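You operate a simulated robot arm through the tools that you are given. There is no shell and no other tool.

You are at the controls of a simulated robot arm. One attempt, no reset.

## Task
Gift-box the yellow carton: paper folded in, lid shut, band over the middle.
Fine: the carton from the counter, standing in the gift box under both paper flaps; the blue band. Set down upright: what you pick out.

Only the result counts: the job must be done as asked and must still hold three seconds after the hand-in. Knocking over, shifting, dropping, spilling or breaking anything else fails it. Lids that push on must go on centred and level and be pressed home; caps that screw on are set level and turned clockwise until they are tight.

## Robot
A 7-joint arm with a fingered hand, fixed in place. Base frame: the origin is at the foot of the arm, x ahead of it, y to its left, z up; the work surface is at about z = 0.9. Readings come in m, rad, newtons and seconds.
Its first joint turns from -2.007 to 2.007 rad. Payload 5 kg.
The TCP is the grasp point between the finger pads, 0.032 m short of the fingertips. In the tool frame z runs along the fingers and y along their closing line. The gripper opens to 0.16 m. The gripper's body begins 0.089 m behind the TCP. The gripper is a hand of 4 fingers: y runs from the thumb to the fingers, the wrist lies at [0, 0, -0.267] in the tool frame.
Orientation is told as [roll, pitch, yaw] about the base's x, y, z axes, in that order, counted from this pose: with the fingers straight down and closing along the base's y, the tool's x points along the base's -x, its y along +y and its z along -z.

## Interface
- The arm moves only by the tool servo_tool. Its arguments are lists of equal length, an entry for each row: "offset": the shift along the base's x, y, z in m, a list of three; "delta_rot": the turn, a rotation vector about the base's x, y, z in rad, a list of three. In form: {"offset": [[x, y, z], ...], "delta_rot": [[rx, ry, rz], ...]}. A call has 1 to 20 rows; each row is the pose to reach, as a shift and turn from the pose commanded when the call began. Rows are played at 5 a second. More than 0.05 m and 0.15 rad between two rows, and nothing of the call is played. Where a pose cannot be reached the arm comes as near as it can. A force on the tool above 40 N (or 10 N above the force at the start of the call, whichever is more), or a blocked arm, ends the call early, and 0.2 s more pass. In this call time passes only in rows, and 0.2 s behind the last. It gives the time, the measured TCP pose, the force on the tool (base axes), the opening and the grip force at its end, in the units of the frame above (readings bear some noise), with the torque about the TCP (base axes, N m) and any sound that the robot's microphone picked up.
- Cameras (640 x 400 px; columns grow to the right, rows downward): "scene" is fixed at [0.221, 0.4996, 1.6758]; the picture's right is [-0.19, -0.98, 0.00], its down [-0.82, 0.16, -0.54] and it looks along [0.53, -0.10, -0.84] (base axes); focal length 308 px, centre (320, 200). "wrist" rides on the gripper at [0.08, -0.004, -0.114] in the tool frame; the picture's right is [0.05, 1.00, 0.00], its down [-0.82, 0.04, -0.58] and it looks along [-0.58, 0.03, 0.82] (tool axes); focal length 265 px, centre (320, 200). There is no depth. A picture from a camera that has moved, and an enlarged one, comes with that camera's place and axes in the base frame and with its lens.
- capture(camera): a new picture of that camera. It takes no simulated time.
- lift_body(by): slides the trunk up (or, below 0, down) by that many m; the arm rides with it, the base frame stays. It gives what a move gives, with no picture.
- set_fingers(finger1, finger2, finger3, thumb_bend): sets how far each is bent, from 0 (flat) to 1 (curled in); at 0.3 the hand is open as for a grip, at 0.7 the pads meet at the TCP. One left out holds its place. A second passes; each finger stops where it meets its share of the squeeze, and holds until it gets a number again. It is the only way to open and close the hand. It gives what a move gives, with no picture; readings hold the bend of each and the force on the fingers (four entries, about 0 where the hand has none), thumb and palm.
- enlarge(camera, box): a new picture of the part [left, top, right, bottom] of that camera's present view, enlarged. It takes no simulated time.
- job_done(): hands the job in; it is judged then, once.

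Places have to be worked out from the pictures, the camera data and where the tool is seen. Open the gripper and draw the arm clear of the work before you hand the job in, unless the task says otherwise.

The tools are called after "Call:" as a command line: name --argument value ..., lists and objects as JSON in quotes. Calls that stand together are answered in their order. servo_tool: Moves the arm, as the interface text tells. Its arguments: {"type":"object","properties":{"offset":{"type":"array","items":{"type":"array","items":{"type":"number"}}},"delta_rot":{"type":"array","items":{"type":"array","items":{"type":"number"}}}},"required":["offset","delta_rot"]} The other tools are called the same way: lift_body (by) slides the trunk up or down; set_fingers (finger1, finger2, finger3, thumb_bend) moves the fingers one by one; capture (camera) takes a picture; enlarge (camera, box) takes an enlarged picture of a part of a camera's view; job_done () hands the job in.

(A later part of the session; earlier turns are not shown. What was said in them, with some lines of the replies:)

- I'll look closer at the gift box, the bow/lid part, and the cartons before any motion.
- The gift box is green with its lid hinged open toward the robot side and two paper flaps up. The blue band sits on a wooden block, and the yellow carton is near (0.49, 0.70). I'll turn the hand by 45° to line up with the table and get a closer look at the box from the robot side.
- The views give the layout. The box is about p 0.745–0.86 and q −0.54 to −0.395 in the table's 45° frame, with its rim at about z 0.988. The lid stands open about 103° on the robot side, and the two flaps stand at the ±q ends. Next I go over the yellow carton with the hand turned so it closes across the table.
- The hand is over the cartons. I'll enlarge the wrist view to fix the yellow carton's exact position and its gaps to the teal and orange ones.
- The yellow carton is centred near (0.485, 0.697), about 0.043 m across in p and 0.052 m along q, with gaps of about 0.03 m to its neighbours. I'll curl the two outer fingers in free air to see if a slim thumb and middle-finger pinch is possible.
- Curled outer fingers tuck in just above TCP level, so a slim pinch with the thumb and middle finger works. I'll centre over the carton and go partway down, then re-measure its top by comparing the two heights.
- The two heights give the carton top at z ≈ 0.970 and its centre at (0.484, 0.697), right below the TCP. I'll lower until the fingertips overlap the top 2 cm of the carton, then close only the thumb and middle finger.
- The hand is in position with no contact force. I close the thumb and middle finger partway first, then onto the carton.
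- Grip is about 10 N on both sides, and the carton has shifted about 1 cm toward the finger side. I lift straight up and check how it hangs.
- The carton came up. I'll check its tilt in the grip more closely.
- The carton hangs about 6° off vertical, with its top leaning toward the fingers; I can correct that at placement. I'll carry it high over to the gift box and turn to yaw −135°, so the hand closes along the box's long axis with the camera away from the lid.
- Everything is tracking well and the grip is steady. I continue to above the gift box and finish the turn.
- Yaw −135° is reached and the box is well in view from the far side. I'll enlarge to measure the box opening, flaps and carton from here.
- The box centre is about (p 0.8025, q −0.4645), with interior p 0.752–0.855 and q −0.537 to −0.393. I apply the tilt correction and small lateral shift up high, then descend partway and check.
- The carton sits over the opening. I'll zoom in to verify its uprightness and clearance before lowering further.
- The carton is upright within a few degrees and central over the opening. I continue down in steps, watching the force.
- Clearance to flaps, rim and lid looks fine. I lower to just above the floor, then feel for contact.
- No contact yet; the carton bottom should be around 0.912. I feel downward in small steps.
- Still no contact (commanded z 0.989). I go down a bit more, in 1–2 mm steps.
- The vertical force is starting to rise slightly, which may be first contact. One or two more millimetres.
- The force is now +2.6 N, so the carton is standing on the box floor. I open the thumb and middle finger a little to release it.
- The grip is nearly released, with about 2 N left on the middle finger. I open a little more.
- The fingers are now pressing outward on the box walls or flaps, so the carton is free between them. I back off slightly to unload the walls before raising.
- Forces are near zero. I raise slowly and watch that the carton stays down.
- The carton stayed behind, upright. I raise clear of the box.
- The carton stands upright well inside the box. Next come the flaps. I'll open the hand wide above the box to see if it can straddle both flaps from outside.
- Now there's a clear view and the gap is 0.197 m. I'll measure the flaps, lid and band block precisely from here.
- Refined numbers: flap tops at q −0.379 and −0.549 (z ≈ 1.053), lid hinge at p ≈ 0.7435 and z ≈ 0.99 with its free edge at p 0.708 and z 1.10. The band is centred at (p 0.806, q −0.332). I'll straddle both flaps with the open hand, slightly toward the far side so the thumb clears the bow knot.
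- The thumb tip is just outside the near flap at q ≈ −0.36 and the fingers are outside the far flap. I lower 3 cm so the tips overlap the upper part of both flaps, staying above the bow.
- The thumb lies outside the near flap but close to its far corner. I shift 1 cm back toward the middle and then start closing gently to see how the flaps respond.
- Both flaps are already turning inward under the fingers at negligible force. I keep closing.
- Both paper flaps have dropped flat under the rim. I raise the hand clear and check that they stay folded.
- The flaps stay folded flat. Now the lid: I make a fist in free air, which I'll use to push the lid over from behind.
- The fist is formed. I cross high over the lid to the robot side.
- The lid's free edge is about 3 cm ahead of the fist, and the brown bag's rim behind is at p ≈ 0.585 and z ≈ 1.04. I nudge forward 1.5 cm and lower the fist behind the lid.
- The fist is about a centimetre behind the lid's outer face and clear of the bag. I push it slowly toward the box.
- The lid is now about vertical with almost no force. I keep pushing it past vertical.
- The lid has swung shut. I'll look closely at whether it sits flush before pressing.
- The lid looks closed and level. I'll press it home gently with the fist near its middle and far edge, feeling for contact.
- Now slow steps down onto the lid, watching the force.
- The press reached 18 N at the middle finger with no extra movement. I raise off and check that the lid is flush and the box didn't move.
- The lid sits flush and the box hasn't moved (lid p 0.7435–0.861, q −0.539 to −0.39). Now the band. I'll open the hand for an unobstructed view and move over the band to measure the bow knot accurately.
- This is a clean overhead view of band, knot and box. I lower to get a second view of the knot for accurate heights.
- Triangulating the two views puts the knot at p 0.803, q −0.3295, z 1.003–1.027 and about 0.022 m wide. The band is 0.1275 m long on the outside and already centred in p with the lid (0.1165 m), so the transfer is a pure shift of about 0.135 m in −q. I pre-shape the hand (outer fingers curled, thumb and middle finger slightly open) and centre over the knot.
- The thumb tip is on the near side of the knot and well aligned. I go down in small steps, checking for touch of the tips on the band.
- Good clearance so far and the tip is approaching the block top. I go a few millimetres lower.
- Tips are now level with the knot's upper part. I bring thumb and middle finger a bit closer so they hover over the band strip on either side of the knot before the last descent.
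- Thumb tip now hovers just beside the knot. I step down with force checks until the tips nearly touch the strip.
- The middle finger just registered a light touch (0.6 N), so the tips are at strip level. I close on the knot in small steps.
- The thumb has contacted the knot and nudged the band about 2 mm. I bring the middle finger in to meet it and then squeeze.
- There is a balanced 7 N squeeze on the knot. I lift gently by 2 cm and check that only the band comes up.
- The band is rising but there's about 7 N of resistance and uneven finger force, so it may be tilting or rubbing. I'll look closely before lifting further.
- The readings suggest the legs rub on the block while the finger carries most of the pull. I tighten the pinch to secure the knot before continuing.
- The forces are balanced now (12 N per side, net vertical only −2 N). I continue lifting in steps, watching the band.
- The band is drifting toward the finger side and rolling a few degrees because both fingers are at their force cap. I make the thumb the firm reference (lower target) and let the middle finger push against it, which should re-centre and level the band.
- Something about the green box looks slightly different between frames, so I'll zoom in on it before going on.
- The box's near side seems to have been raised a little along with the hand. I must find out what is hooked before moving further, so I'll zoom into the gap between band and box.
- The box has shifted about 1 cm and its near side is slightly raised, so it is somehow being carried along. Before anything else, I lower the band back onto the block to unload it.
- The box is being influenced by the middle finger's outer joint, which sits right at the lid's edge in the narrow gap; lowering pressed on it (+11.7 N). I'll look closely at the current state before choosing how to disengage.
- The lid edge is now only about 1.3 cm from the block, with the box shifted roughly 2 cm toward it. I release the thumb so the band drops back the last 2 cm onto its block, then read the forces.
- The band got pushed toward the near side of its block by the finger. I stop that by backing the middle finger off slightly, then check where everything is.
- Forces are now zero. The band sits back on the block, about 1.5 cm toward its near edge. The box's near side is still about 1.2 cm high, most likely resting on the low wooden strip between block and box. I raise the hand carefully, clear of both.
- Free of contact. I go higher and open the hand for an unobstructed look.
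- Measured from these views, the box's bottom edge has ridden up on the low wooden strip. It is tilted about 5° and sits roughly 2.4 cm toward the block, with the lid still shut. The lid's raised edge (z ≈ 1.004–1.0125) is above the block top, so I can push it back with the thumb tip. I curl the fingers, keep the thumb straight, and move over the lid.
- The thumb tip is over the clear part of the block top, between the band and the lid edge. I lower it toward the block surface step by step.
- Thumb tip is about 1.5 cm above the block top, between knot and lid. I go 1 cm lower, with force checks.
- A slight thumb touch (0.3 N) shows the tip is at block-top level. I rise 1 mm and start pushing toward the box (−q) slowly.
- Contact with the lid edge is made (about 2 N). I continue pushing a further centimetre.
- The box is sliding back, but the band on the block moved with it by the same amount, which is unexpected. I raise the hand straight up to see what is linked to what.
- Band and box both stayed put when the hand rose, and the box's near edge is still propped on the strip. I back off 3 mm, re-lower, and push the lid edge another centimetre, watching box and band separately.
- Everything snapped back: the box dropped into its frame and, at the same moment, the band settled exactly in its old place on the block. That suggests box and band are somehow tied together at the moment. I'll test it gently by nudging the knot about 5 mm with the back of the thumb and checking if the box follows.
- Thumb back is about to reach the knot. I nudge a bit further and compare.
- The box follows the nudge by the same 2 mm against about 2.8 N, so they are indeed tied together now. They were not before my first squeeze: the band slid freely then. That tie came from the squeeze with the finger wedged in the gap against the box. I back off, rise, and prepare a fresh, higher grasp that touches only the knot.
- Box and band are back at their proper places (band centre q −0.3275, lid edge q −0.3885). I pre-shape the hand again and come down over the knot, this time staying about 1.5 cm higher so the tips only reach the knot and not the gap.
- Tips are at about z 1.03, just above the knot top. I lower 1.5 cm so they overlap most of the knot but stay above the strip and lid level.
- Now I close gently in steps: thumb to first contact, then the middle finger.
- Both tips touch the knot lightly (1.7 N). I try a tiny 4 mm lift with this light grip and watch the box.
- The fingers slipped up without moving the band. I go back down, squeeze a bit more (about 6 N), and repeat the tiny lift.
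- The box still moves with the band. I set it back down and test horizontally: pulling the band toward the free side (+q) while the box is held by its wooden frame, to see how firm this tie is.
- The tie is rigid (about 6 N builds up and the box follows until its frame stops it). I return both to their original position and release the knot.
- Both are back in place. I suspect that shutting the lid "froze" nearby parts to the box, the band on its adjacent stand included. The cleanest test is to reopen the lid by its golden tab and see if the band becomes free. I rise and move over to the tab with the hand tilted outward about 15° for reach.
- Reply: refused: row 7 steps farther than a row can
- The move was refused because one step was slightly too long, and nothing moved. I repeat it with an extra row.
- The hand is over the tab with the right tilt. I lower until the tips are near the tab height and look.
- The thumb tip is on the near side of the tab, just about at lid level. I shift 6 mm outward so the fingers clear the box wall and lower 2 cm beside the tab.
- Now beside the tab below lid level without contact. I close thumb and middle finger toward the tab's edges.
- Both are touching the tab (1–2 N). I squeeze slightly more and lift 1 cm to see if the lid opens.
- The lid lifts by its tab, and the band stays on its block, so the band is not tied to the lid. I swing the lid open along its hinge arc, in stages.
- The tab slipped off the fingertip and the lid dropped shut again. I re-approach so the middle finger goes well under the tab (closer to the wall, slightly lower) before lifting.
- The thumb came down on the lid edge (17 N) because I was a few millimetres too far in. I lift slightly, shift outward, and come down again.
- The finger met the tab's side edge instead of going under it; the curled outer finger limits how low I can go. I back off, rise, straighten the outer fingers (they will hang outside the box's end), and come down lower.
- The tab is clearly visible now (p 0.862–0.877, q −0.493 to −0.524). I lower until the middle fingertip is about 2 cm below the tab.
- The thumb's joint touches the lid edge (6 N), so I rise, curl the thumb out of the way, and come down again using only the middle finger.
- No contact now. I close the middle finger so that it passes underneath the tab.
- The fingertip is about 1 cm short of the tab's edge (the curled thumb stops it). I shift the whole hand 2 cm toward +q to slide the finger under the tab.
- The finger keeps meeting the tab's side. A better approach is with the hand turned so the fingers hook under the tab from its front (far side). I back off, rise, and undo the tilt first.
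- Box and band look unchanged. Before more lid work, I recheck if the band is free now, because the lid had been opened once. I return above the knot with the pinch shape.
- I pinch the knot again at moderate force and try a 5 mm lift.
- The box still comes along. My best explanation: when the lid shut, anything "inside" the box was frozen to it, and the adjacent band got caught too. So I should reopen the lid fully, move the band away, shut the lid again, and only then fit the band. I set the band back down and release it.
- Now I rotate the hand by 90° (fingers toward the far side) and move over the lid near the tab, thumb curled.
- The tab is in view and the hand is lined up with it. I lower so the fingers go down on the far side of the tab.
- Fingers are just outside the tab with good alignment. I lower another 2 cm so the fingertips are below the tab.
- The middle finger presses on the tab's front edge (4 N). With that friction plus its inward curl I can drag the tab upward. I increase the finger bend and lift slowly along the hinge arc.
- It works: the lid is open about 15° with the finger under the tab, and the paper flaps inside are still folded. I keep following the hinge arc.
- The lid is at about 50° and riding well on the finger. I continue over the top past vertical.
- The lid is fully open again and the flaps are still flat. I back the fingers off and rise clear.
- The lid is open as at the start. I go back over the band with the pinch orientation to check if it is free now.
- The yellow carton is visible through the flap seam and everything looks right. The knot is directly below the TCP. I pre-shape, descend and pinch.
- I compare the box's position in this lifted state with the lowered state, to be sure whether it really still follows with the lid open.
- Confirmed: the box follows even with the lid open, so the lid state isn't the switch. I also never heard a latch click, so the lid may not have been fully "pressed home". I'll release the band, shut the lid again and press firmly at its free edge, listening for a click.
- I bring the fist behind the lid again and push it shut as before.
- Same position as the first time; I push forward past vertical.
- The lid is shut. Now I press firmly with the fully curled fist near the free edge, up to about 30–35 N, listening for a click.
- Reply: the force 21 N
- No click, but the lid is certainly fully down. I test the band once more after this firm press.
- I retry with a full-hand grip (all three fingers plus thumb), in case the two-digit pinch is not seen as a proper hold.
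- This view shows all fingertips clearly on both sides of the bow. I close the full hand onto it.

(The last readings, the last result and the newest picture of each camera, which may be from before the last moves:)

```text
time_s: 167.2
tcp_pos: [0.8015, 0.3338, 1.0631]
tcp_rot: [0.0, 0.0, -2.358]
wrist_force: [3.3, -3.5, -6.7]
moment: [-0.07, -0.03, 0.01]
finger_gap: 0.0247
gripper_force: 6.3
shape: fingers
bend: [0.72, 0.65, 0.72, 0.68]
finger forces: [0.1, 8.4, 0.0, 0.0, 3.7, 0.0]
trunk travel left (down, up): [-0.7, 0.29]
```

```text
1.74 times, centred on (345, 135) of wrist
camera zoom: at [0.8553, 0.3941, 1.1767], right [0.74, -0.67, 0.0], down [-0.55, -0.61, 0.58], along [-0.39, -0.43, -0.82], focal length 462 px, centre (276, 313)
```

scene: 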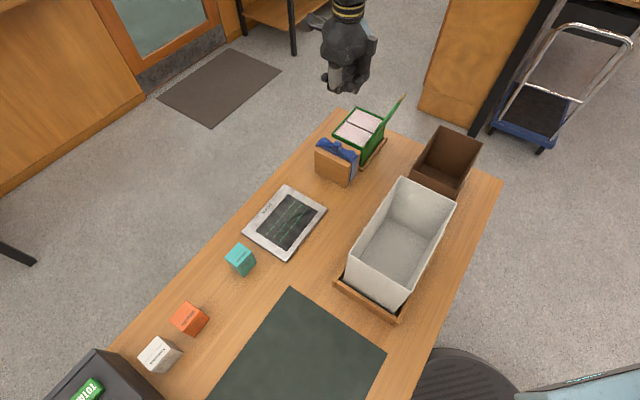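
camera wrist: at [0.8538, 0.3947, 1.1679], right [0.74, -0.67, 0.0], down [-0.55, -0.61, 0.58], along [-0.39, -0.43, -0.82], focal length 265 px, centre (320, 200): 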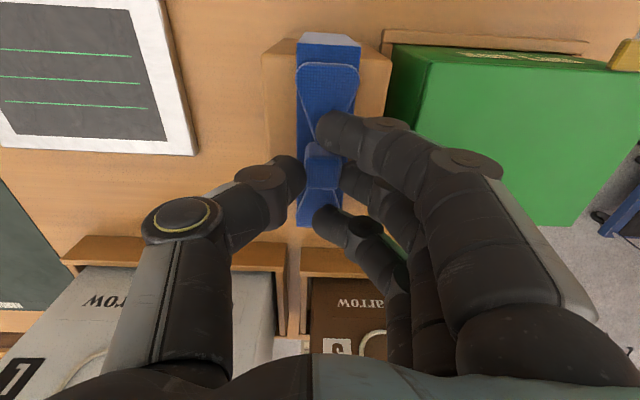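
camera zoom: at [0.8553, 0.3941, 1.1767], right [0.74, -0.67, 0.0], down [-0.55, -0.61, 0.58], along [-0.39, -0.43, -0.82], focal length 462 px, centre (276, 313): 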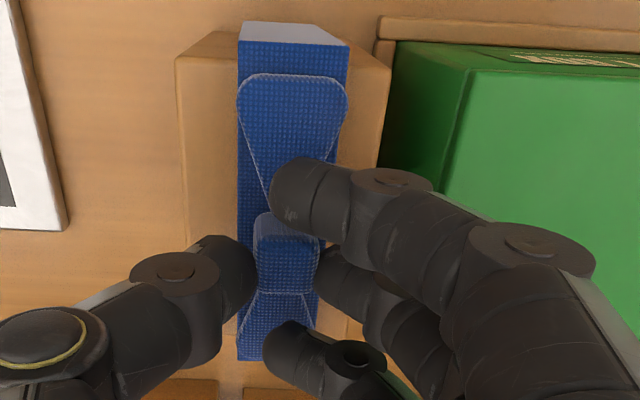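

Still tied with a full grip. Next I'll try a firmer sideways pull on the band while the box is held by its frame, to see if the tie gives way at a higher force. I set the band down and release it first.

Call:
servo_tool --offset '[[0, 0, -0.004], [0, 0, -0.008], [0, 0, -0.01]]' --delta_rot '[[0, 0, 0], [0, 0, 0], [0, 0, 0]]'

Call:
set_fingers --finger1 0.5 --finger2 0.55 --finger3 0.5 --thumb_bend 0.56

Call:
servo_tool --offset '[[0, 0, 0.04], [0, 0, 0.08], [0.02, -0.02, 0.1], [0.05, -0.05, 0.1], [0.079, -0.0795, 0.1]]' --delta_rot '[[0, 0, 0], [0, 0, 0], [0, 0, 0], [0, 0, 0], [0, 0, 0]]'

Call:
set_fingers --finger1 1.0 --finger2 1.0 --finger3 1.0 --thumb_bend 0.3

Call:
enlarge --camera "scene" --box '[325, 90, 415, 190]'

```text
time_s: 168.0
tcp_pos: [0.8015, 0.3353, 1.0532]
tcp_rot: [0.0, -0.001, -2.356]
wrist_force: [-1.5, -0.9, 2.9]
moment: [-0.05, 0.02, 0.02]
finger_gap: 0.025
gripper_force: 7.5
shape: fingers
bend: [0.72, 0.66, 0.72, 0.68]
finger forces: [0.0, 7.8, 0.0, 0.1, 7.8, 0.0]
trunk travel left (down, up): [-0.7, 0.29]
```

```text
time_s: 169.0
tcp_pos: [0.8007, 0.3353, 1.0516]
tcp_rot: [0.0, 0.001, -2.354]
wrist_force: [0.1, 0.7, -1.1]
moment: [0.01, 0.03, 0.03]
finger_gap: 0.0786
gripper_force: 0.1
shape: fingers
bend: [0.5, 0.55, 0.5, 0.56]
finger forces: [0.0, 0.1, 0.1, 0.1, 0.0, 0.1]
trunk travel left (down, up): [-0.7, 0.29]
```

```text
time_s: 170.2
tcp_pos: [0.8805, 0.2531, 1.1532]
tcp_rot: [0.0, 0.0, -2.358]
wrist_force: [-0.6, -0.6, -0.4]
moment: [0.05, 0.02, -0.01]
finger_gap: 0.0791
gripper_force: 0.1
shape: fingers
bend: [0.5, 0.55, 0.5, 0.56]
finger forces: [0.0, 0.1, 0.1, 0.0, 0.0, 0.0]
trunk travel left (down, up): [-0.7, 0.29]
```

```text
time_s: 171.2
tcp_pos: [0.8804, 0.2543, 1.1539]
tcp_rot: [-0.001, 0.0, -2.355]
wrist_force: [0.5, 0.1, -0.3]
moment: [0.0, -0.01, -0.02]
finger_gap: 0.0777
gripper_force: 0.0
shape: fingers
bend: [1.0, 1.0, 1.0, 0.3]
finger forces: [0.0, 0.1, 0.0, 0.0, 0.0, 0.1]
trunk travel left (down, up): [-0.7, 0.29]
```

```text
4.00 times, centred on (370, 140) of scene
camera zoom: at [0.221, 0.4996, 1.6758], right [-0.19, -0.98, 0.0], down [-0.82, 0.16, -0.54], along [0.53, -0.1, -0.84], focal length 1233 px, centre (120, 440)
```

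zoom: 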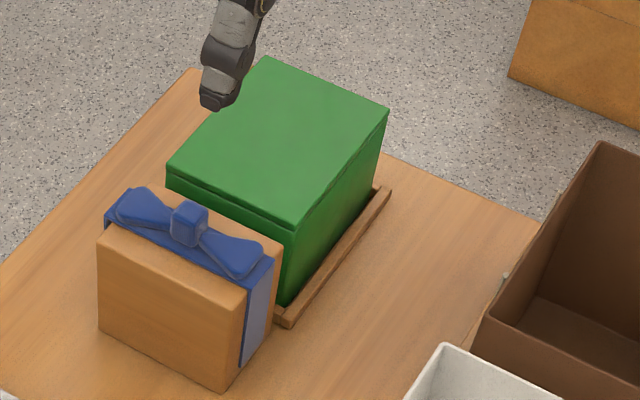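

I place the thumb between the knot and the box (over the block top), as before.

Call:
servo_tool --offset '[[0.0101, -0.0109, -0.03], [0.0101, -0.0109, -0.07], [0.0101, -0.0109, -0.1], [0.0101, -0.0109, -0.111]]' --delta_rot '[[0, 0, 0], [0, 0, 0], [0, 0, 0], [0, 0, 0]]'

Call:
servo_tool --offset '[[-0.003, 0.003, 0], [-0.006, 0.006, 0], [-0.009, 0.009, 0], [-0.012, 0.012, 0], [-0.014, 0.014, 0]]' --delta_rot '[[0, 0, 0], [0, 0, 0], [0, 0, 0], [0, 0, 0], [0, 0, 0]]'

Call:
enlarge --camera "scene" --box '[325, 90, 415, 190]'

```text
time_s: 172.2
tcp_pos: [0.8884, 0.2448, 1.0387]
tcp_rot: [0.001, 0.0, -2.357]
wrist_force: [0.4, 0.1, -0.3]
moment: [-0.02, -0.01, 0.05]
finger_gap: 0.078
gripper_force: 0.0
shape: fingers
bend: [1.0, 1.0, 1.0, 0.3]
finger forces: [0.0, 0.0, 0.0, 0.0, 0.1, 0.0]
trunk travel left (down, up): [-0.7, 0.29]
```

```text
time_s: 173.4
tcp_pos: [0.8759, 0.2574, 1.0398]
tcp_rot: [-0.002, 0.002, -2.358]
wrist_force: [1.4, -3.3, 1.0]
moment: [-0.07, 0.02, 0.14]
finger_gap: 0.0766
gripper_force: 1.7
shape: fingers
bend: [1.0, 1.0, 1.0, 0.31]
finger forces: [0.0, 0.0, 0.0, 0.1, 3.8, 0.0]
trunk travel left (down, up): [-0.7, 0.29]
```

```text
4.00 times, centred on (370, 140) of scene
camera zoom: at [0.221, 0.4996, 1.6758], right [-0.19, -0.98, 0.0], down [-0.82, 0.16, -0.54], along [0.53, -0.1, -0.84], focal length 1233 px, centre (120, 440)
```

zoom: 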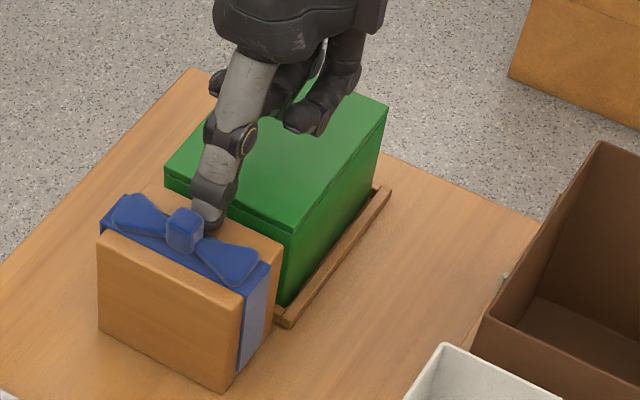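

Call:
servo_tool --offset '[[-0.002, 0.002, 0], [-0.004, 0.004, 0], [-0.006, 0.006, 0]]' --delta_rot '[[0, 0, 0], [0, 0, 0], [0, 0, 0]]'

Call:
enlarge --camera "scene" --box '[325, 90, 415, 190]'

```text
time_s: 174.2
tcp_pos: [0.8687, 0.2653, 1.0401]
tcp_rot: [0.002, 0.0, -2.355]
wrist_force: [3.4, -2.1, -1.7]
moment: [-0.15, -0.18, -0.03]
finger_gap: 0.0759
gripper_force: 2.2
shape: fingers
bend: [1.0, 1.0, 1.0, 0.31]
finger forces: [0.1, 0.1, 0.0, 0.1, 4.0, 0.0]
trunk travel left (down, up): [-0.7, 0.29]
```

```text
4.00 times, centred on (370, 140) of scene
camera zoom: at [0.221, 0.4996, 1.6758], right [-0.19, -0.98, 0.0], down [-0.82, 0.16, -0.54], along [0.53, -0.1, -0.84], focal length 1233 px, centre (120, 440)
```

zoom: 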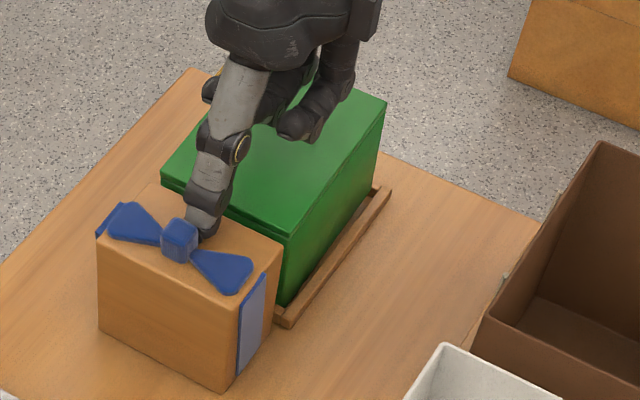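

Interesting: the band's strip now seems to have sunk into the block as the box tipped slightly, so the block doesn't support the band at all. I'll zoom in to confirm.

Call:
enlarge --camera "scene" --box '[320, 120, 370, 190]'

Call:
capture --camera "wrist"

```text
5.71 times, centred on (345, 155) of scene
camera zoom: at [0.221, 0.4996, 1.6758], right [-0.19, -0.98, 0.0], down [-0.82, 0.16, -0.54], along [0.53, -0.1, -0.84], focal length 1762 px, centre (177, 457)
```

zoom: 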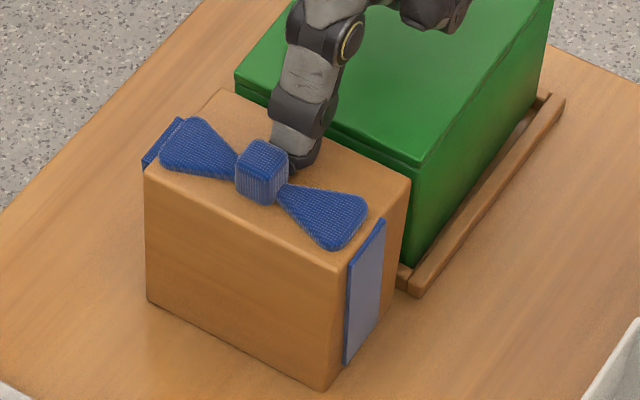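

```text
taken
camera wrist: at [0.9235, 0.3242, 1.1542], right [0.74, -0.67, 0.0], down [-0.55, -0.61, 0.58], along [-0.39, -0.43, -0.82], focal length 265 px, centre (320, 200)
```

wrist: 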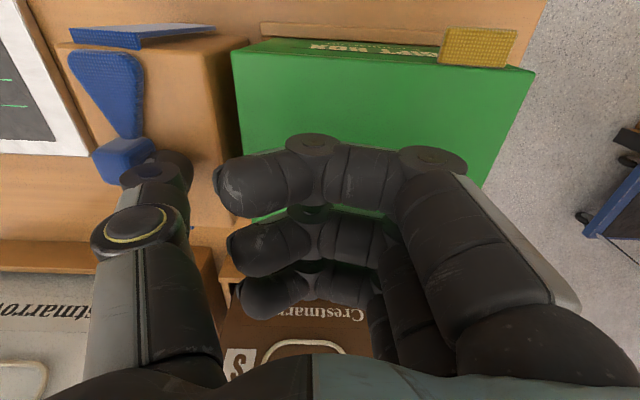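

Confirmed: the strip sank into the block, so the block gives the band no physical support; only the tie to the box holds it. I back off the push so everything returns, then probe whether the block is solid for the fingers.

Call:
servo_tool --offset '[[0.004, -0.004, 0], [0.009, -0.009, 0], [0.014, -0.014, 0]]' --delta_rot '[[0, 0, 0], [0, 0, 0], [0, 0, 0]]'

Call:
enlarge --camera "scene" --box '[325, 100, 415, 190]'

Call:
servo_tool --offset '[[0, 0, -0.003], [0, 0, -0.006], [0, 0, -0.009]]' --delta_rot '[[0, 0, 0], [0, 0, 0], [0, 0, 0]]'

```text
time_s: 175.0
tcp_pos: [0.8839, 0.2531, 1.042]
tcp_rot: [-0.001, 0.0, -2.356]
wrist_force: [1.1, 0.5, 0.0]
moment: [0.0, 0.01, 0.01]
finger_gap: 0.078
gripper_force: 0.1
shape: fingers
bend: [1.0, 1.0, 1.0, 0.3]
finger forces: [0.0, 0.1, 0.0, 0.0, 0.0, 0.0]
trunk travel left (down, up): [-0.7, 0.29]
```

```text
4.44 times, centred on (370, 145) of scene
camera zoom: at [0.221, 0.4996, 1.6758], right [-0.19, -0.98, 0.0], down [-0.82, 0.16, -0.54], along [0.53, -0.1, -0.84], focal length 1370 px, centre (98, 444)
```

zoom: 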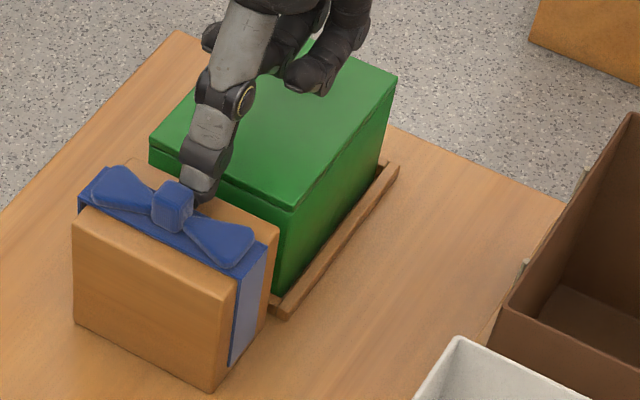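

```text
time_s: 175.8
tcp_pos: [0.8839, 0.2504, 1.0334]
tcp_rot: [0.002, 0.002, -2.357]
wrist_force: [3.0, 0.6, 10.5]
moment: [0.76, 0.62, -0.31]
finger_gap: 0.0796
gripper_force: 5.3
shape: fingers
bend: [1.0, 1.0, 1.0, 0.29]
finger forces: [0.1, 0.0, 0.0, 0.1, 10.0, 0.0]
trunk travel left (down, up): [-0.7, 0.29]
```

The block is solid to the fingers but the band passes through it, and the band's strip height and width match the shut box exactly. So the band must be guided: it is meant to **slide** straight from its stand onto the box (−q). I had only tried lifting it or pulling it the wrong way, against its end stop. That fits everything seen, including the first free 2 mm nudge toward the box. I rise and set up to push the knot toward the box.

Call:
servo_tool --offset '[[0, 0, 0.02], [0, 0, 0.06], [0, 0, 0.11], [0, 0, 0.14]]' --delta_rot '[[0, 0, 0], [0, 0, 0], [0, 0, 0], [0, 0, 0]]'

Call:
servo_tool --offset '[[-0.028, 0.028, 0], [-0.056, 0.056, 0], [-0.0838, 0.0838, 0]]' --delta_rot '[[0, 0, 0], [0, 0, 0], [0, 0, 0]]'

Call:
set_fingers --finger1 0.3 --finger2 0.3 --finger3 0.3 --thumb_bend 0.3

Call:
capture --camera "wrist"

Call:
enlarge --camera "wrist" --box '[240, 20, 440, 180]'

```text
time_s: 176.8
tcp_pos: [0.8843, 0.2506, 1.1719]
tcp_rot: [0.0, -0.001, -2.357]
wrist_force: [-0.5, -0.3, -0.8]
moment: [0.02, -0.03, -0.02]
finger_gap: 0.0781
gripper_force: 0.1
shape: fingers
bend: [1.0, 1.0, 1.0, 0.3]
finger forces: [0.0, 0.0, 0.0, 0.1, 0.0, 0.1]
trunk travel left (down, up): [-0.7, 0.29]
```

```text
time_s: 177.6
tcp_pos: [0.7977, 0.3359, 1.1739]
tcp_rot: [0.003, 0.001, -2.356]
wrist_force: [-0.4, 0.1, 0.5]
moment: [-0.05, 0.0, -0.01]
finger_gap: 0.0782
gripper_force: 0.1
shape: fingers
bend: [1.0, 1.0, 1.0, 0.3]
finger forces: [0.1, 0.0, 0.1, 0.1, 0.1, 0.0]
trunk travel left (down, up): [-0.7, 0.29]
```

```text
time_s: 178.6
tcp_pos: [0.7986, 0.3349, 1.1728]
tcp_rot: [-0.002, 0.0, -2.354]
wrist_force: [0.4, 0.4, 0.4]
moment: [0.0, 0.02, 0.03]
finger_gap: 0.1706
gripper_force: 0.1
shape: fingers
bend: [0.3, 0.3, 0.3, 0.3]
finger forces: [0.1, 0.0, 0.0, 0.0, 0.0, 0.0]
trunk travel left (down, up): [-0.7, 0.29]
```

```text
taken
camera wrist: at [0.8528, 0.3948, 1.2861], right [0.74, -0.67, 0.0], down [-0.55, -0.61, 0.58], along [-0.39, -0.43, -0.82], focal length 265 px, centre (320, 200)
```

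wrist: 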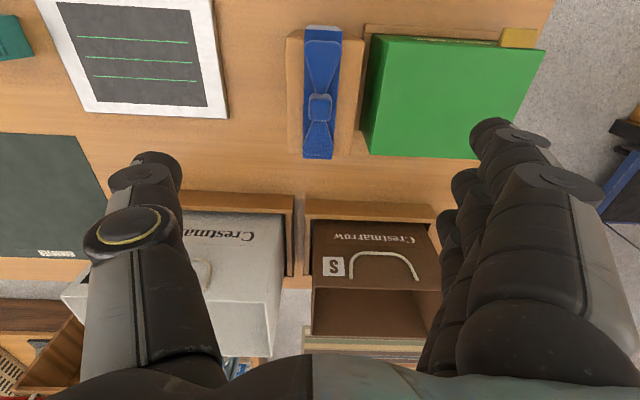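

```text
2.50 times, centred on (340, 100) of wrist
camera zoom: at [0.8528, 0.3948, 1.2861], right [0.74, -0.67, 0.0], down [-0.55, -0.61, 0.58], along [-0.39, -0.43, -0.82], focal length 664 px, centre (270, 450)
```

zoom: 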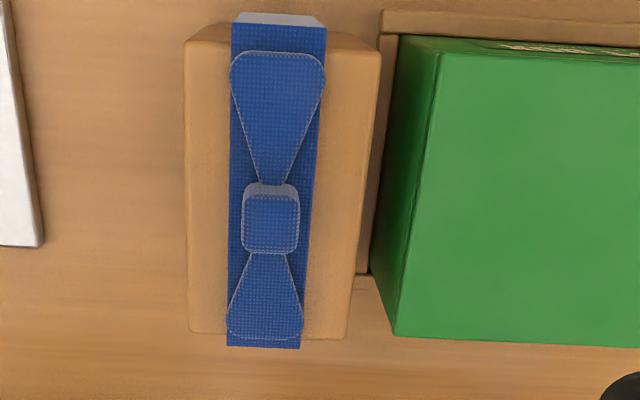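

The knot is centred below the hand (p 0.805, q −0.3275). I shape a loose cage around it (middle finger and thumb, not squeezing) and lower.

Call:
set_fingers --finger1 1.0 --finger2 0.57 --finger3 1.0 --thumb_bend 0.6

Call:
servo_tool --offset '[[0.0005, 0.0005, -0.04], [0.0005, 0.0005, -0.08], [0.0005, 0.0005, -0.105], [0.0005, 0.0005, -0.115]]' --delta_rot '[[0, 0, 0], [0, 0, 0], [0, 0, 0], [0, 0, 0]]'

Call:
set_fingers --finger2 0.61 --thumb_bend 0.65

Call:
enlarge --camera "scene" --box '[325, 110, 395, 180]'

```text
time_s: 179.6
tcp_pos: [0.7982, 0.3358, 1.1738]
tcp_rot: [0.0, 0.001, -2.357]
wrist_force: [-0.2, 0.8, 0.0]
moment: [-0.04, -0.02, 0.01]
finger_gap: 0.0555
gripper_force: 0.1
shape: fingers
bend: [1.0, 0.56, 1.0, 0.6]
finger forces: [0.1, 0.1, 0.1, 0.0, 0.0, 0.0]
trunk travel left (down, up): [-0.7, 0.29]
```

```text
time_s: 180.6
tcp_pos: [0.8012, 0.332, 1.0553]
tcp_rot: [0.001, 0.0, -2.357]
wrist_force: [-0.9, -0.3, -0.8]
moment: [0.0, 0.02, -0.02]
finger_gap: 0.0553
gripper_force: 0.0
shape: fingers
bend: [1.0, 0.56, 1.0, 0.6]
finger forces: [0.0, 0.0, 0.1, 0.0, 0.0, 0.0]
trunk travel left (down, up): [-0.7, 0.29]
```

```text
time_s: 181.6
tcp_pos: [0.8006, 0.3322, 1.0569]
tcp_rot: [0.001, 0.0, -2.356]
wrist_force: [0.3, -0.3, -0.5]
moment: [0.02, 0.0, 0.02]
finger_gap: 0.0526
gripper_force: 0.1
shape: fingers
bend: [1.0, 0.61, 1.0, 0.65]
finger forces: [0.0, 0.0, 0.1, 0.0, 0.0, 0.1]
trunk travel left (down, up): [-0.7, 0.29]
```

```text
5.71 times, centred on (360, 145) of scene
camera zoom: at [0.221, 0.4996, 1.6758], right [-0.19, -0.98, 0.0], down [-0.82, 0.16, -0.54], along [0.53, -0.1, -0.84], focal length 1762 px, centre (91, 514)
```

zoom: 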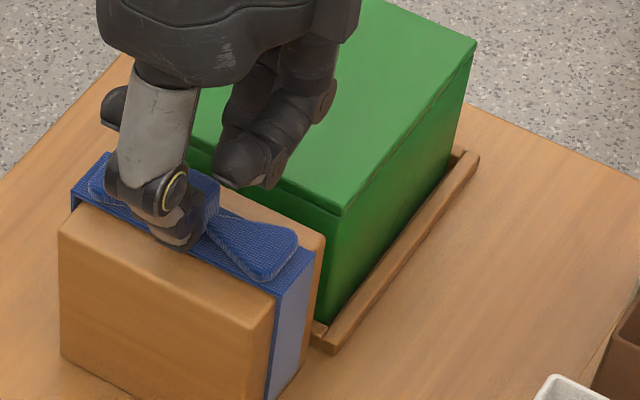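

Now I push in −q slowly, 1.5 cm first, and compare band and box.

Call:
servo_tool --offset '[[0.0021, -0.0021, 0], [0.0042, -0.0042, 0], [0.0064, -0.0064, 0], [0.0085, -0.0085, 0], [0.0106, -0.0106, 0]]' --delta_rot '[[0, 0, 0], [0, 0, 0], [0, 0, 0], [0, 0, 0], [0, 0, 0]]'

Call:
enlarge --camera "scene" --box '[325, 110, 395, 180]'

```text
time_s: 182.8
tcp_pos: [0.8116, 0.3252, 1.0585]
tcp_rot: [0.0, -0.001, -2.356]
wrist_force: [0.1, 0.2, 0.1]
moment: [-0.01, -0.03, 0.01]
finger_gap: 0.0526
gripper_force: 0.4
shape: fingers
bend: [1.0, 0.61, 1.0, 0.65]
finger forces: [0.0, 0.0, 0.0, 0.1, 0.2, 0.0]
trunk travel left (down, up): [-0.7, 0.29]
```

```text
5.71 times, centred on (360, 145) of scene
camera zoom: at [0.221, 0.4996, 1.6758], right [-0.19, -0.98, 0.0], down [-0.82, 0.16, -0.54], along [0.53, -0.1, -0.84], focal length 1762 px, centre (91, 514)
```

zoom: 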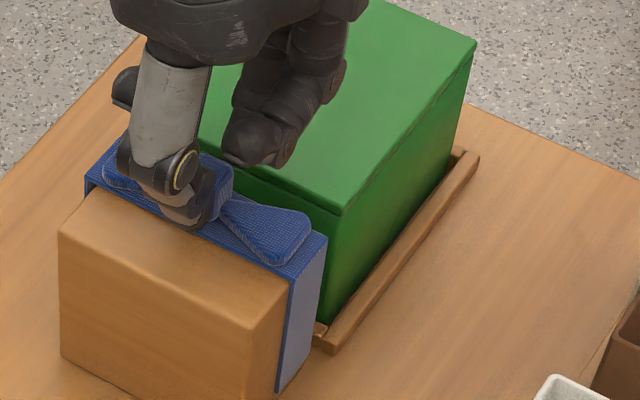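

The band slides freely toward the box (0.2 N) and the box stays still. That was the trick. I keep sliding it, watching clearance of the fingertips over the lid.

Call:
servo_tool --offset '[[0.005, -0.005, 0], [0.01, -0.01, 0], [0.015, -0.015, 0], [0.02, -0.02, 0], [0.025, -0.025, 0]]' --delta_rot '[[0, 0, 0], [0, 0, 0], [0, 0, 0], [0, 0, 0], [0, 0, 0]]'

Call:
enlarge --camera "scene" --box '[325, 100, 415, 190]'

Call:
capture --camera "wrist"

```text
time_s: 184.0
tcp_pos: [0.8358, 0.2982, 1.0569]
tcp_rot: [0.0, 0.0, -2.356]
wrist_force: [-0.4, -0.1, -0.8]
moment: [0.0, 0.0, -0.05]
finger_gap: 0.0527
gripper_force: 0.1
shape: fingers
bend: [1.0, 0.61, 1.0, 0.65]
finger forces: [0.1, 0.0, 0.0, 0.0, 0.0, 0.0]
trunk travel left (down, up): [-0.7, 0.29]
```

```text
4.44 times, centred on (370, 145) of scene
camera zoom: at [0.221, 0.4996, 1.6758], right [-0.19, -0.98, 0.0], down [-0.82, 0.16, -0.54], along [0.53, -0.1, -0.84], focal length 1370 px, centre (98, 444)
```

zoom: 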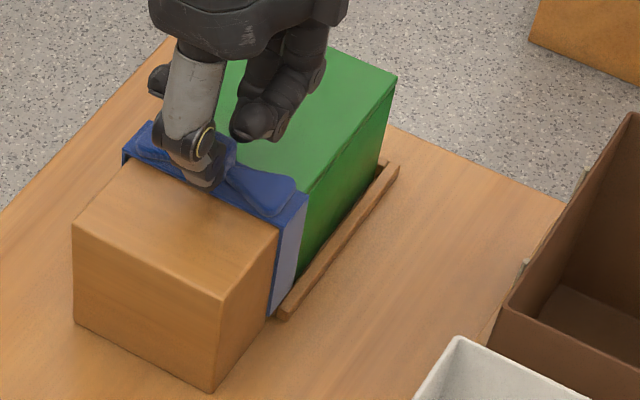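

```text
taken
camera wrist: at [0.8892, 0.3584, 1.1703], right [0.74, -0.67, 0.0], down [-0.55, -0.61, 0.58], along [-0.39, -0.43, -0.82], focal length 265 px, centre (320, 200)
```

wrist: 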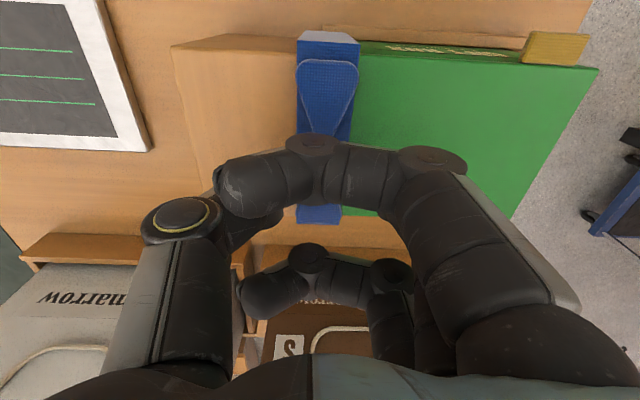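

Sliding smoothly with no load; the band is now crossing onto the box. I continue to near the middle.

Call:
servo_tool --offset '[[0.007, -0.007, 0], [0.014, -0.014, 0], [0.021, -0.021, 0], [0.028, -0.028, 0], [0.035, -0.035, 0], [0.042, -0.042, 0], [0.049, -0.049, 0]]' --delta_rot '[[0, 0, 0], [0, 0, 0], [0, 0, 0], [0, 0, 0], [0, 0, 0], [0, 0, 0], [0, 0, 0]]'

Call:
enlarge --camera "scene" --box '[325, 100, 415, 190]'

Call:
capture --camera "wrist"

```text
time_s: 185.6
tcp_pos: [0.8837, 0.2506, 1.0577]
tcp_rot: [-0.001, 0.0, -2.355]
wrist_force: [-0.8, 0.2, 0.6]
moment: [0.0, -0.01, -0.01]
finger_gap: 0.0525
gripper_force: 0.1
shape: fingers
bend: [1.0, 0.61, 1.0, 0.65]
finger forces: [0.1, 0.1, 0.0, 0.0, 0.1, 0.1]
trunk travel left (down, up): [-0.7, 0.29]
```

```text
4.44 times, centred on (370, 145) of scene
camera zoom: at [0.221, 0.4996, 1.6758], right [-0.19, -0.98, 0.0], down [-0.82, 0.16, -0.54], along [0.53, -0.1, -0.84], focal length 1370 px, centre (98, 444)
```

zoom: 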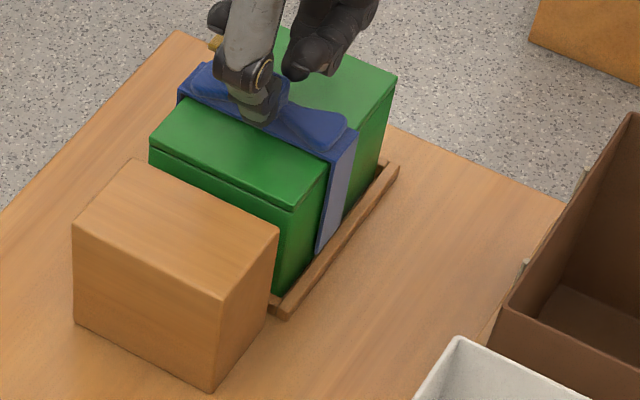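

```text
taken
camera wrist: at [0.9382, 0.3096, 1.1709], right [0.74, -0.67, 0.0], down [-0.55, -0.61, 0.58], along [-0.39, -0.43, -0.82], focal length 265 px, centre (320, 200)
```

wrist: 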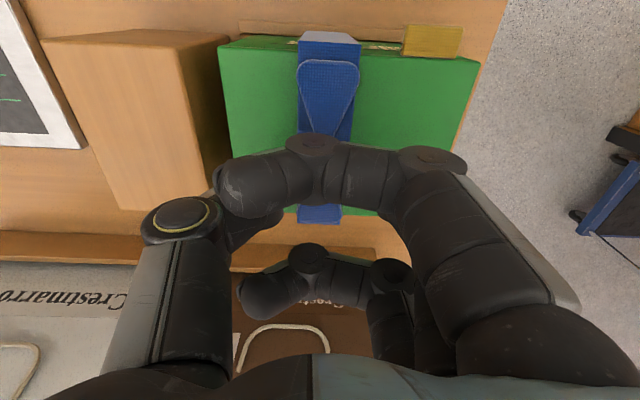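

The band is almost in the middle: centre at q ≈ −0.450 versus the lid's centre at about −0.463. I push another 1.2 cm.

Call:
servo_tool --offset '[[0.0028, -0.0028, 0], [0.0057, -0.0057, 0], [0.0085, -0.0085, 0]]' --delta_rot '[[0, 0, 0], [0, 0, 0], [0, 0, 0]]'

Call:
enlarge --camera "wrist" --box '[190, 20, 500, 230]'

Call:
enlarge --camera "scene" --box '[325, 90, 415, 180]'

```text
time_s: 186.4
tcp_pos: [0.8931, 0.2421, 1.0575]
tcp_rot: [0.0, 0.0, -2.357]
wrist_force: [0.2, -0.5, -0.4]
moment: [-0.03, 0.02, 0.0]
finger_gap: 0.0526
gripper_force: 0.2
shape: fingers
bend: [1.0, 0.61, 1.0, 0.65]
finger forces: [0.0, 0.0, 0.0, 0.0, 0.1, 0.0]
trunk travel left (down, up): [-0.7, 0.29]
```

```text
1.90 times, centred on (345, 125) of wrist
camera zoom: at [0.9467, 0.3022, 1.171], right [0.74, -0.67, 0.0], down [-0.55, -0.61, 0.58], along [-0.39, -0.43, -0.82], focal length 506 px, centre (272, 343)
```

zoom: 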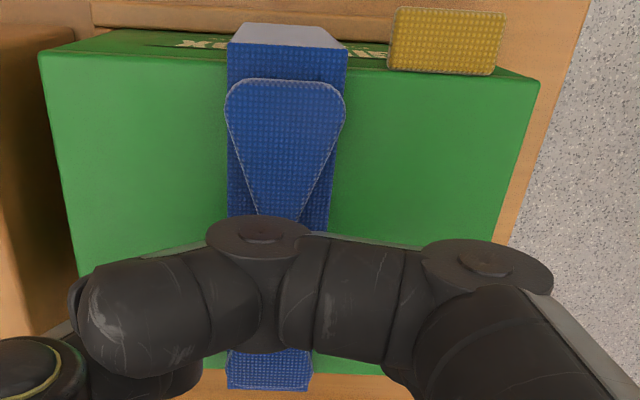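

```text
4.44 times, centred on (370, 135) of scene
camera zoom: at [0.221, 0.4996, 1.6758], right [-0.19, -0.98, 0.0], down [-0.82, 0.16, -0.54], along [0.53, -0.1, -0.84], focal length 1370 px, centre (98, 489)
```

zoom: 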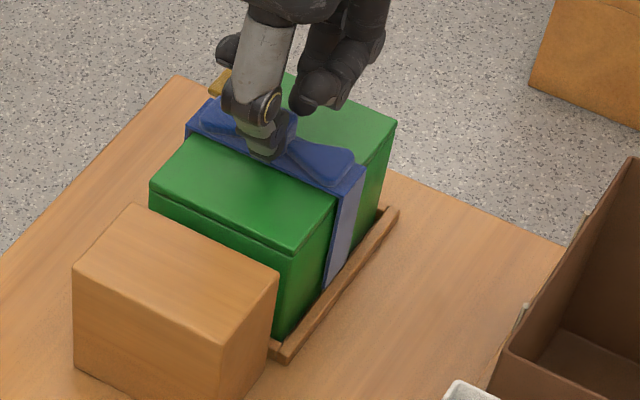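

The band centre (−0.461) is within about 1.5 mm of the lid's centre (−0.4626). I give it a last 1.5 mm nudge, open the fingers and rise.

Call:
servo_tool --offset '[[0.0006, -0.0006, 0], [0.0012, -0.0012, 0]]' --delta_rot '[[0, 0, 0], [0, 0, 0]]'

Call:
set_fingers --finger2 0.56 --thumb_bend 0.59

Call:
servo_tool --offset '[[0, 0, 0.01], [0, 0, 0.03], [0, 0, 0.07], [0, 0, 0.11], [0, 0, 0.14]]' --delta_rot '[[0, 0, 0], [0, 0, 0], [0, 0, 0], [0, 0, 0], [0, 0, 0]]'

Call:
set_fingers --finger1 0.3 --finger2 0.3 --finger3 0.3 --thumb_bend 0.3

Call:
capture --camera "wrist"

Call:
enlarge --camera "scene" --box '[325, 90, 415, 190]'

```text
time_s: 187.0
tcp_pos: [0.8942, 0.2407, 1.0583]
tcp_rot: [-0.001, 0.0, -2.355]
wrist_force: [-0.3, 0.2, 0.0]
moment: [0.0, 0.02, -0.04]
finger_gap: 0.0527
gripper_force: 0.5
shape: fingers
bend: [1.0, 0.61, 1.0, 0.65]
finger forces: [0.0, 0.0, 0.0, 0.1, 0.4, 0.0]
trunk travel left (down, up): [-0.7, 0.29]
```

```text
time_s: 188.0
tcp_pos: [0.8931, 0.2407, 1.0588]
tcp_rot: [0.0, -0.003, -2.356]
wrist_force: [-0.1, 0.0, -0.2]
moment: [0.01, -0.02, 0.01]
finger_gap: 0.0556
gripper_force: 0.0
shape: fingers
bend: [1.0, 0.56, 1.0, 0.59]
finger forces: [0.0, 0.0, 0.0, 0.0, 0.0, 0.0]
trunk travel left (down, up): [-0.7, 0.29]
```

```text
time_s: 189.2
tcp_pos: [0.893, 0.2414, 1.1948]
tcp_rot: [0.0, 0.0, -2.357]
wrist_force: [0.3, 0.0, 0.4]
moment: [0.02, 0.0, 0.01]
finger_gap: 0.0557
gripper_force: 0.0
shape: fingers
bend: [1.0, 0.56, 1.0, 0.59]
finger forces: [0.1, 0.0, 0.0, 0.0, 0.1, 0.0]
trunk travel left (down, up): [-0.7, 0.29]
```

```text
time_s: 190.2
tcp_pos: [0.8915, 0.24, 1.196]
tcp_rot: [0.001, 0.0, -2.356]
wrist_force: [-0.3, 0.6, 0.1]
moment: [0.04, -0.02, 0.04]
finger_gap: 0.17
gripper_force: 0.1
shape: fingers
bend: [0.3, 0.3, 0.3, 0.3]
finger forces: [0.0, 0.0, 0.0, 0.1, 0.0, 0.0]
trunk travel left (down, up): [-0.7, 0.29]
```

```text
taken
camera wrist: at [0.9459, 0.3005, 1.3088], right [0.74, -0.67, 0.0], down [-0.55, -0.61, 0.58], along [-0.39, -0.43, -0.82], focal length 265 px, centre (320, 200)
```

wrist: 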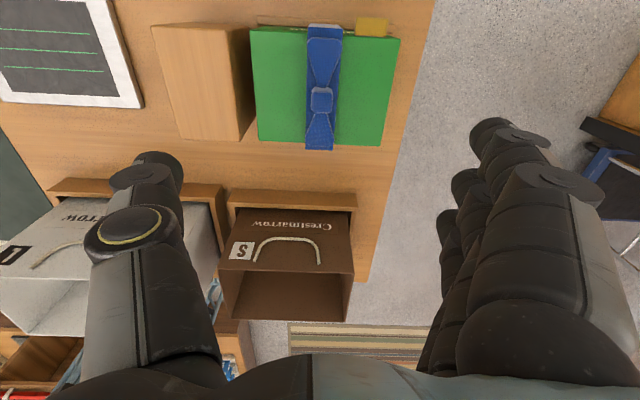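

```text
4.00 times, centred on (370, 140) of scene
camera zoom: at [0.221, 0.4996, 1.6758], right [-0.19, -0.98, 0.0], down [-0.82, 0.16, -0.54], along [0.53, -0.1, -0.84], focal length 1233 px, centre (120, 440)
```

zoom: 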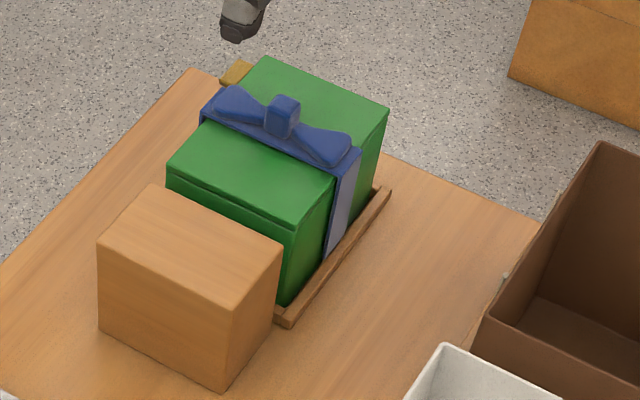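

The band sits across the lid. I'll zoom in to measure the final centring and check that the lid is flush.

Call:
enlarge --camera "wrist" --box '[220, 10, 420, 170]'

Call:
enlarge --camera "scene" --box '[340, 100, 400, 170]'

```text
2.50 times, centred on (320, 90) of wrist
camera zoom: at [0.9459, 0.3005, 1.3088], right [0.74, -0.67, 0.0], down [-0.55, -0.61, 0.58], along [-0.39, -0.43, -0.82], focal length 664 px, centre (320, 475)
```

zoom: 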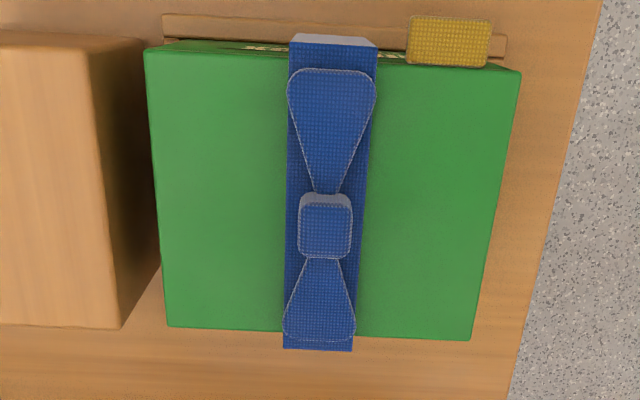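

```text
5.71 times, centred on (370, 135) of scene
camera zoom: at [0.221, 0.4996, 1.6758], right [-0.19, -0.98, 0.0], down [-0.82, 0.16, -0.54], along [0.53, -0.1, -0.84], focal length 1762 px, centre (34, 571)
```

zoom: 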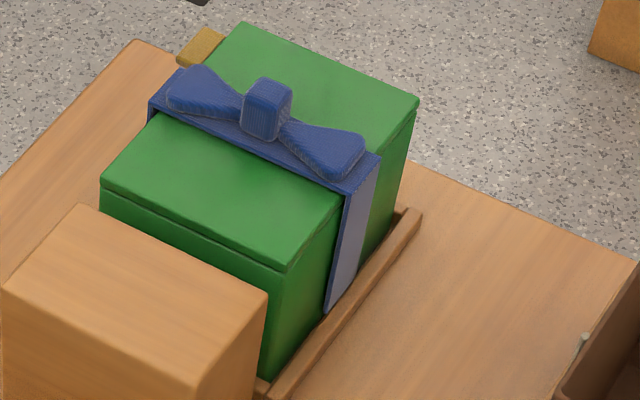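

The band's centre (q −0.462) matches the lid's centre (−0.4625) to under a millimetre, and the lid is flush. I now draw the open hand well clear and take a last overall look.

Call:
servo_tool --offset '[[0, 0, 0.04], [0, 0, 0.08], [-0.03, 0.02, 0.1], [-0.07, 0.035, 0.1], [-0.11, 0.05, 0.1], [-0.15, 0.065, 0.1], [-0.19, 0.08, 0.1], [-0.23, 0.095, 0.1]]' --delta_rot '[[0, 0, 0], [0, 0, 0], [0, 0, 0], [0, 0, 0], [0, 0, 0], [0, 0, 0], [0, 0, 0], [0, 0, 0]]'

Call:
capture --camera "scene"

Call:
enlarge --camera "scene" --box '[325, 90, 415, 190]'

Call:
capture --camera "wrist"

```text
time_s: 192.0
tcp_pos: [0.6643, 0.3367, 1.2979]
tcp_rot: [0.001, 0.001, -2.356]
wrist_force: [0.1, 0.2, -0.5]
moment: [0.0, -0.03, 0.01]
finger_gap: 0.1703
gripper_force: 0.1
shape: fingers
bend: [0.3, 0.3, 0.3, 0.3]
finger forces: [0.1, 0.0, 0.1, 0.0, 0.0, 0.0]
trunk travel left (down, up): [-0.7, 0.29]
```

```text
taken
```

scene: 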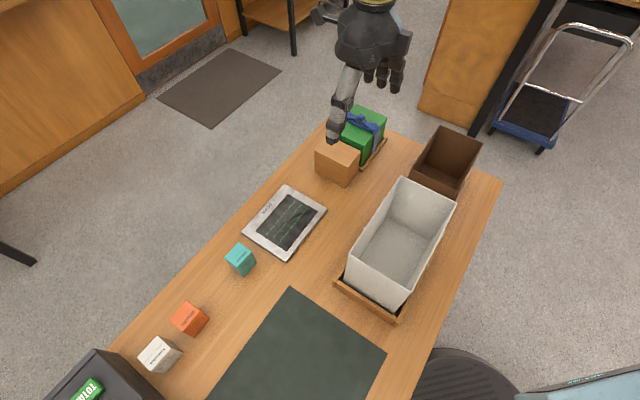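

```text
4.00 times, centred on (370, 140) of scene
camera zoom: at [0.221, 0.4996, 1.6758], right [-0.19, -0.98, 0.0], down [-0.82, 0.16, -0.54], along [0.53, -0.1, -0.84], focal length 1233 px, centre (120, 440)
```

zoom: 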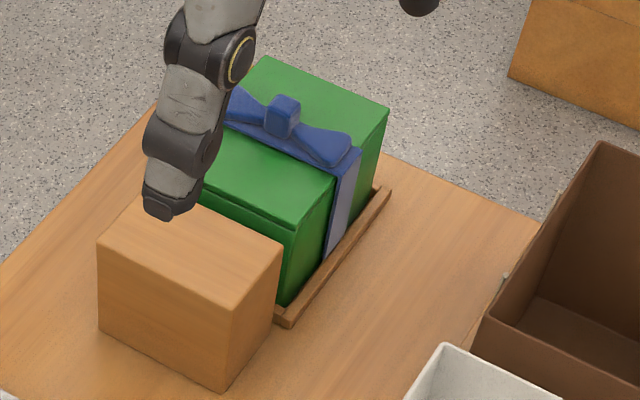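

```text
taken
camera wrist: at [0.7181, 0.3973, 1.4103], right [0.74, -0.67, 0.0], down [-0.55, -0.61, 0.58], along [-0.39, -0.43, -0.82], focal length 265 px, centre (320, 200)
```

wrist: 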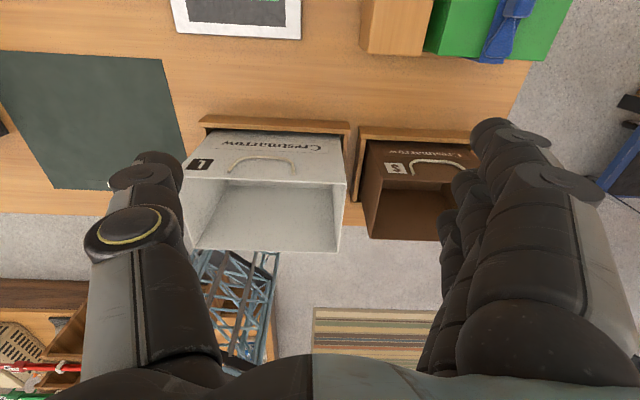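

The gift box is closed, with its band centred over the lid. The cartons, bags, scan pad and stand are where they were, and the open hand is well clear. I hand the job in.

Call:
job_done

```text
The job is handed in.
```

I've handed the job in. The yellow carton (Ridgecoat) stands upright in the gift box, both paper flaps are folded over it and the lid is shut. The blue band lies across the middle of the lid, within about 1 mm of centre by my measurement. I don't have the judge's result.

- **Gift box moved and put back:** I first tried to lift the band off its stand, but it slides sideways onto the box. The lifting tilted the box and dragged it up onto its wooden frame. I pushed it back, and it now sits within about 2 mm of where it started.
- **Lid reopened once:** While working that out I reopened the lid by its tab and shut it again. The flaps stayed folded and the carton stayed inside. The lid went down under a press of about 20 N. I never heard a click, and it had lifted easily by its tab before, so it may have no latch.
- **Everything else:** In the last pictures the other cartons, the bags, the scan pad and the stand looked unmoved. The open hand was clear of the work when I handed in.
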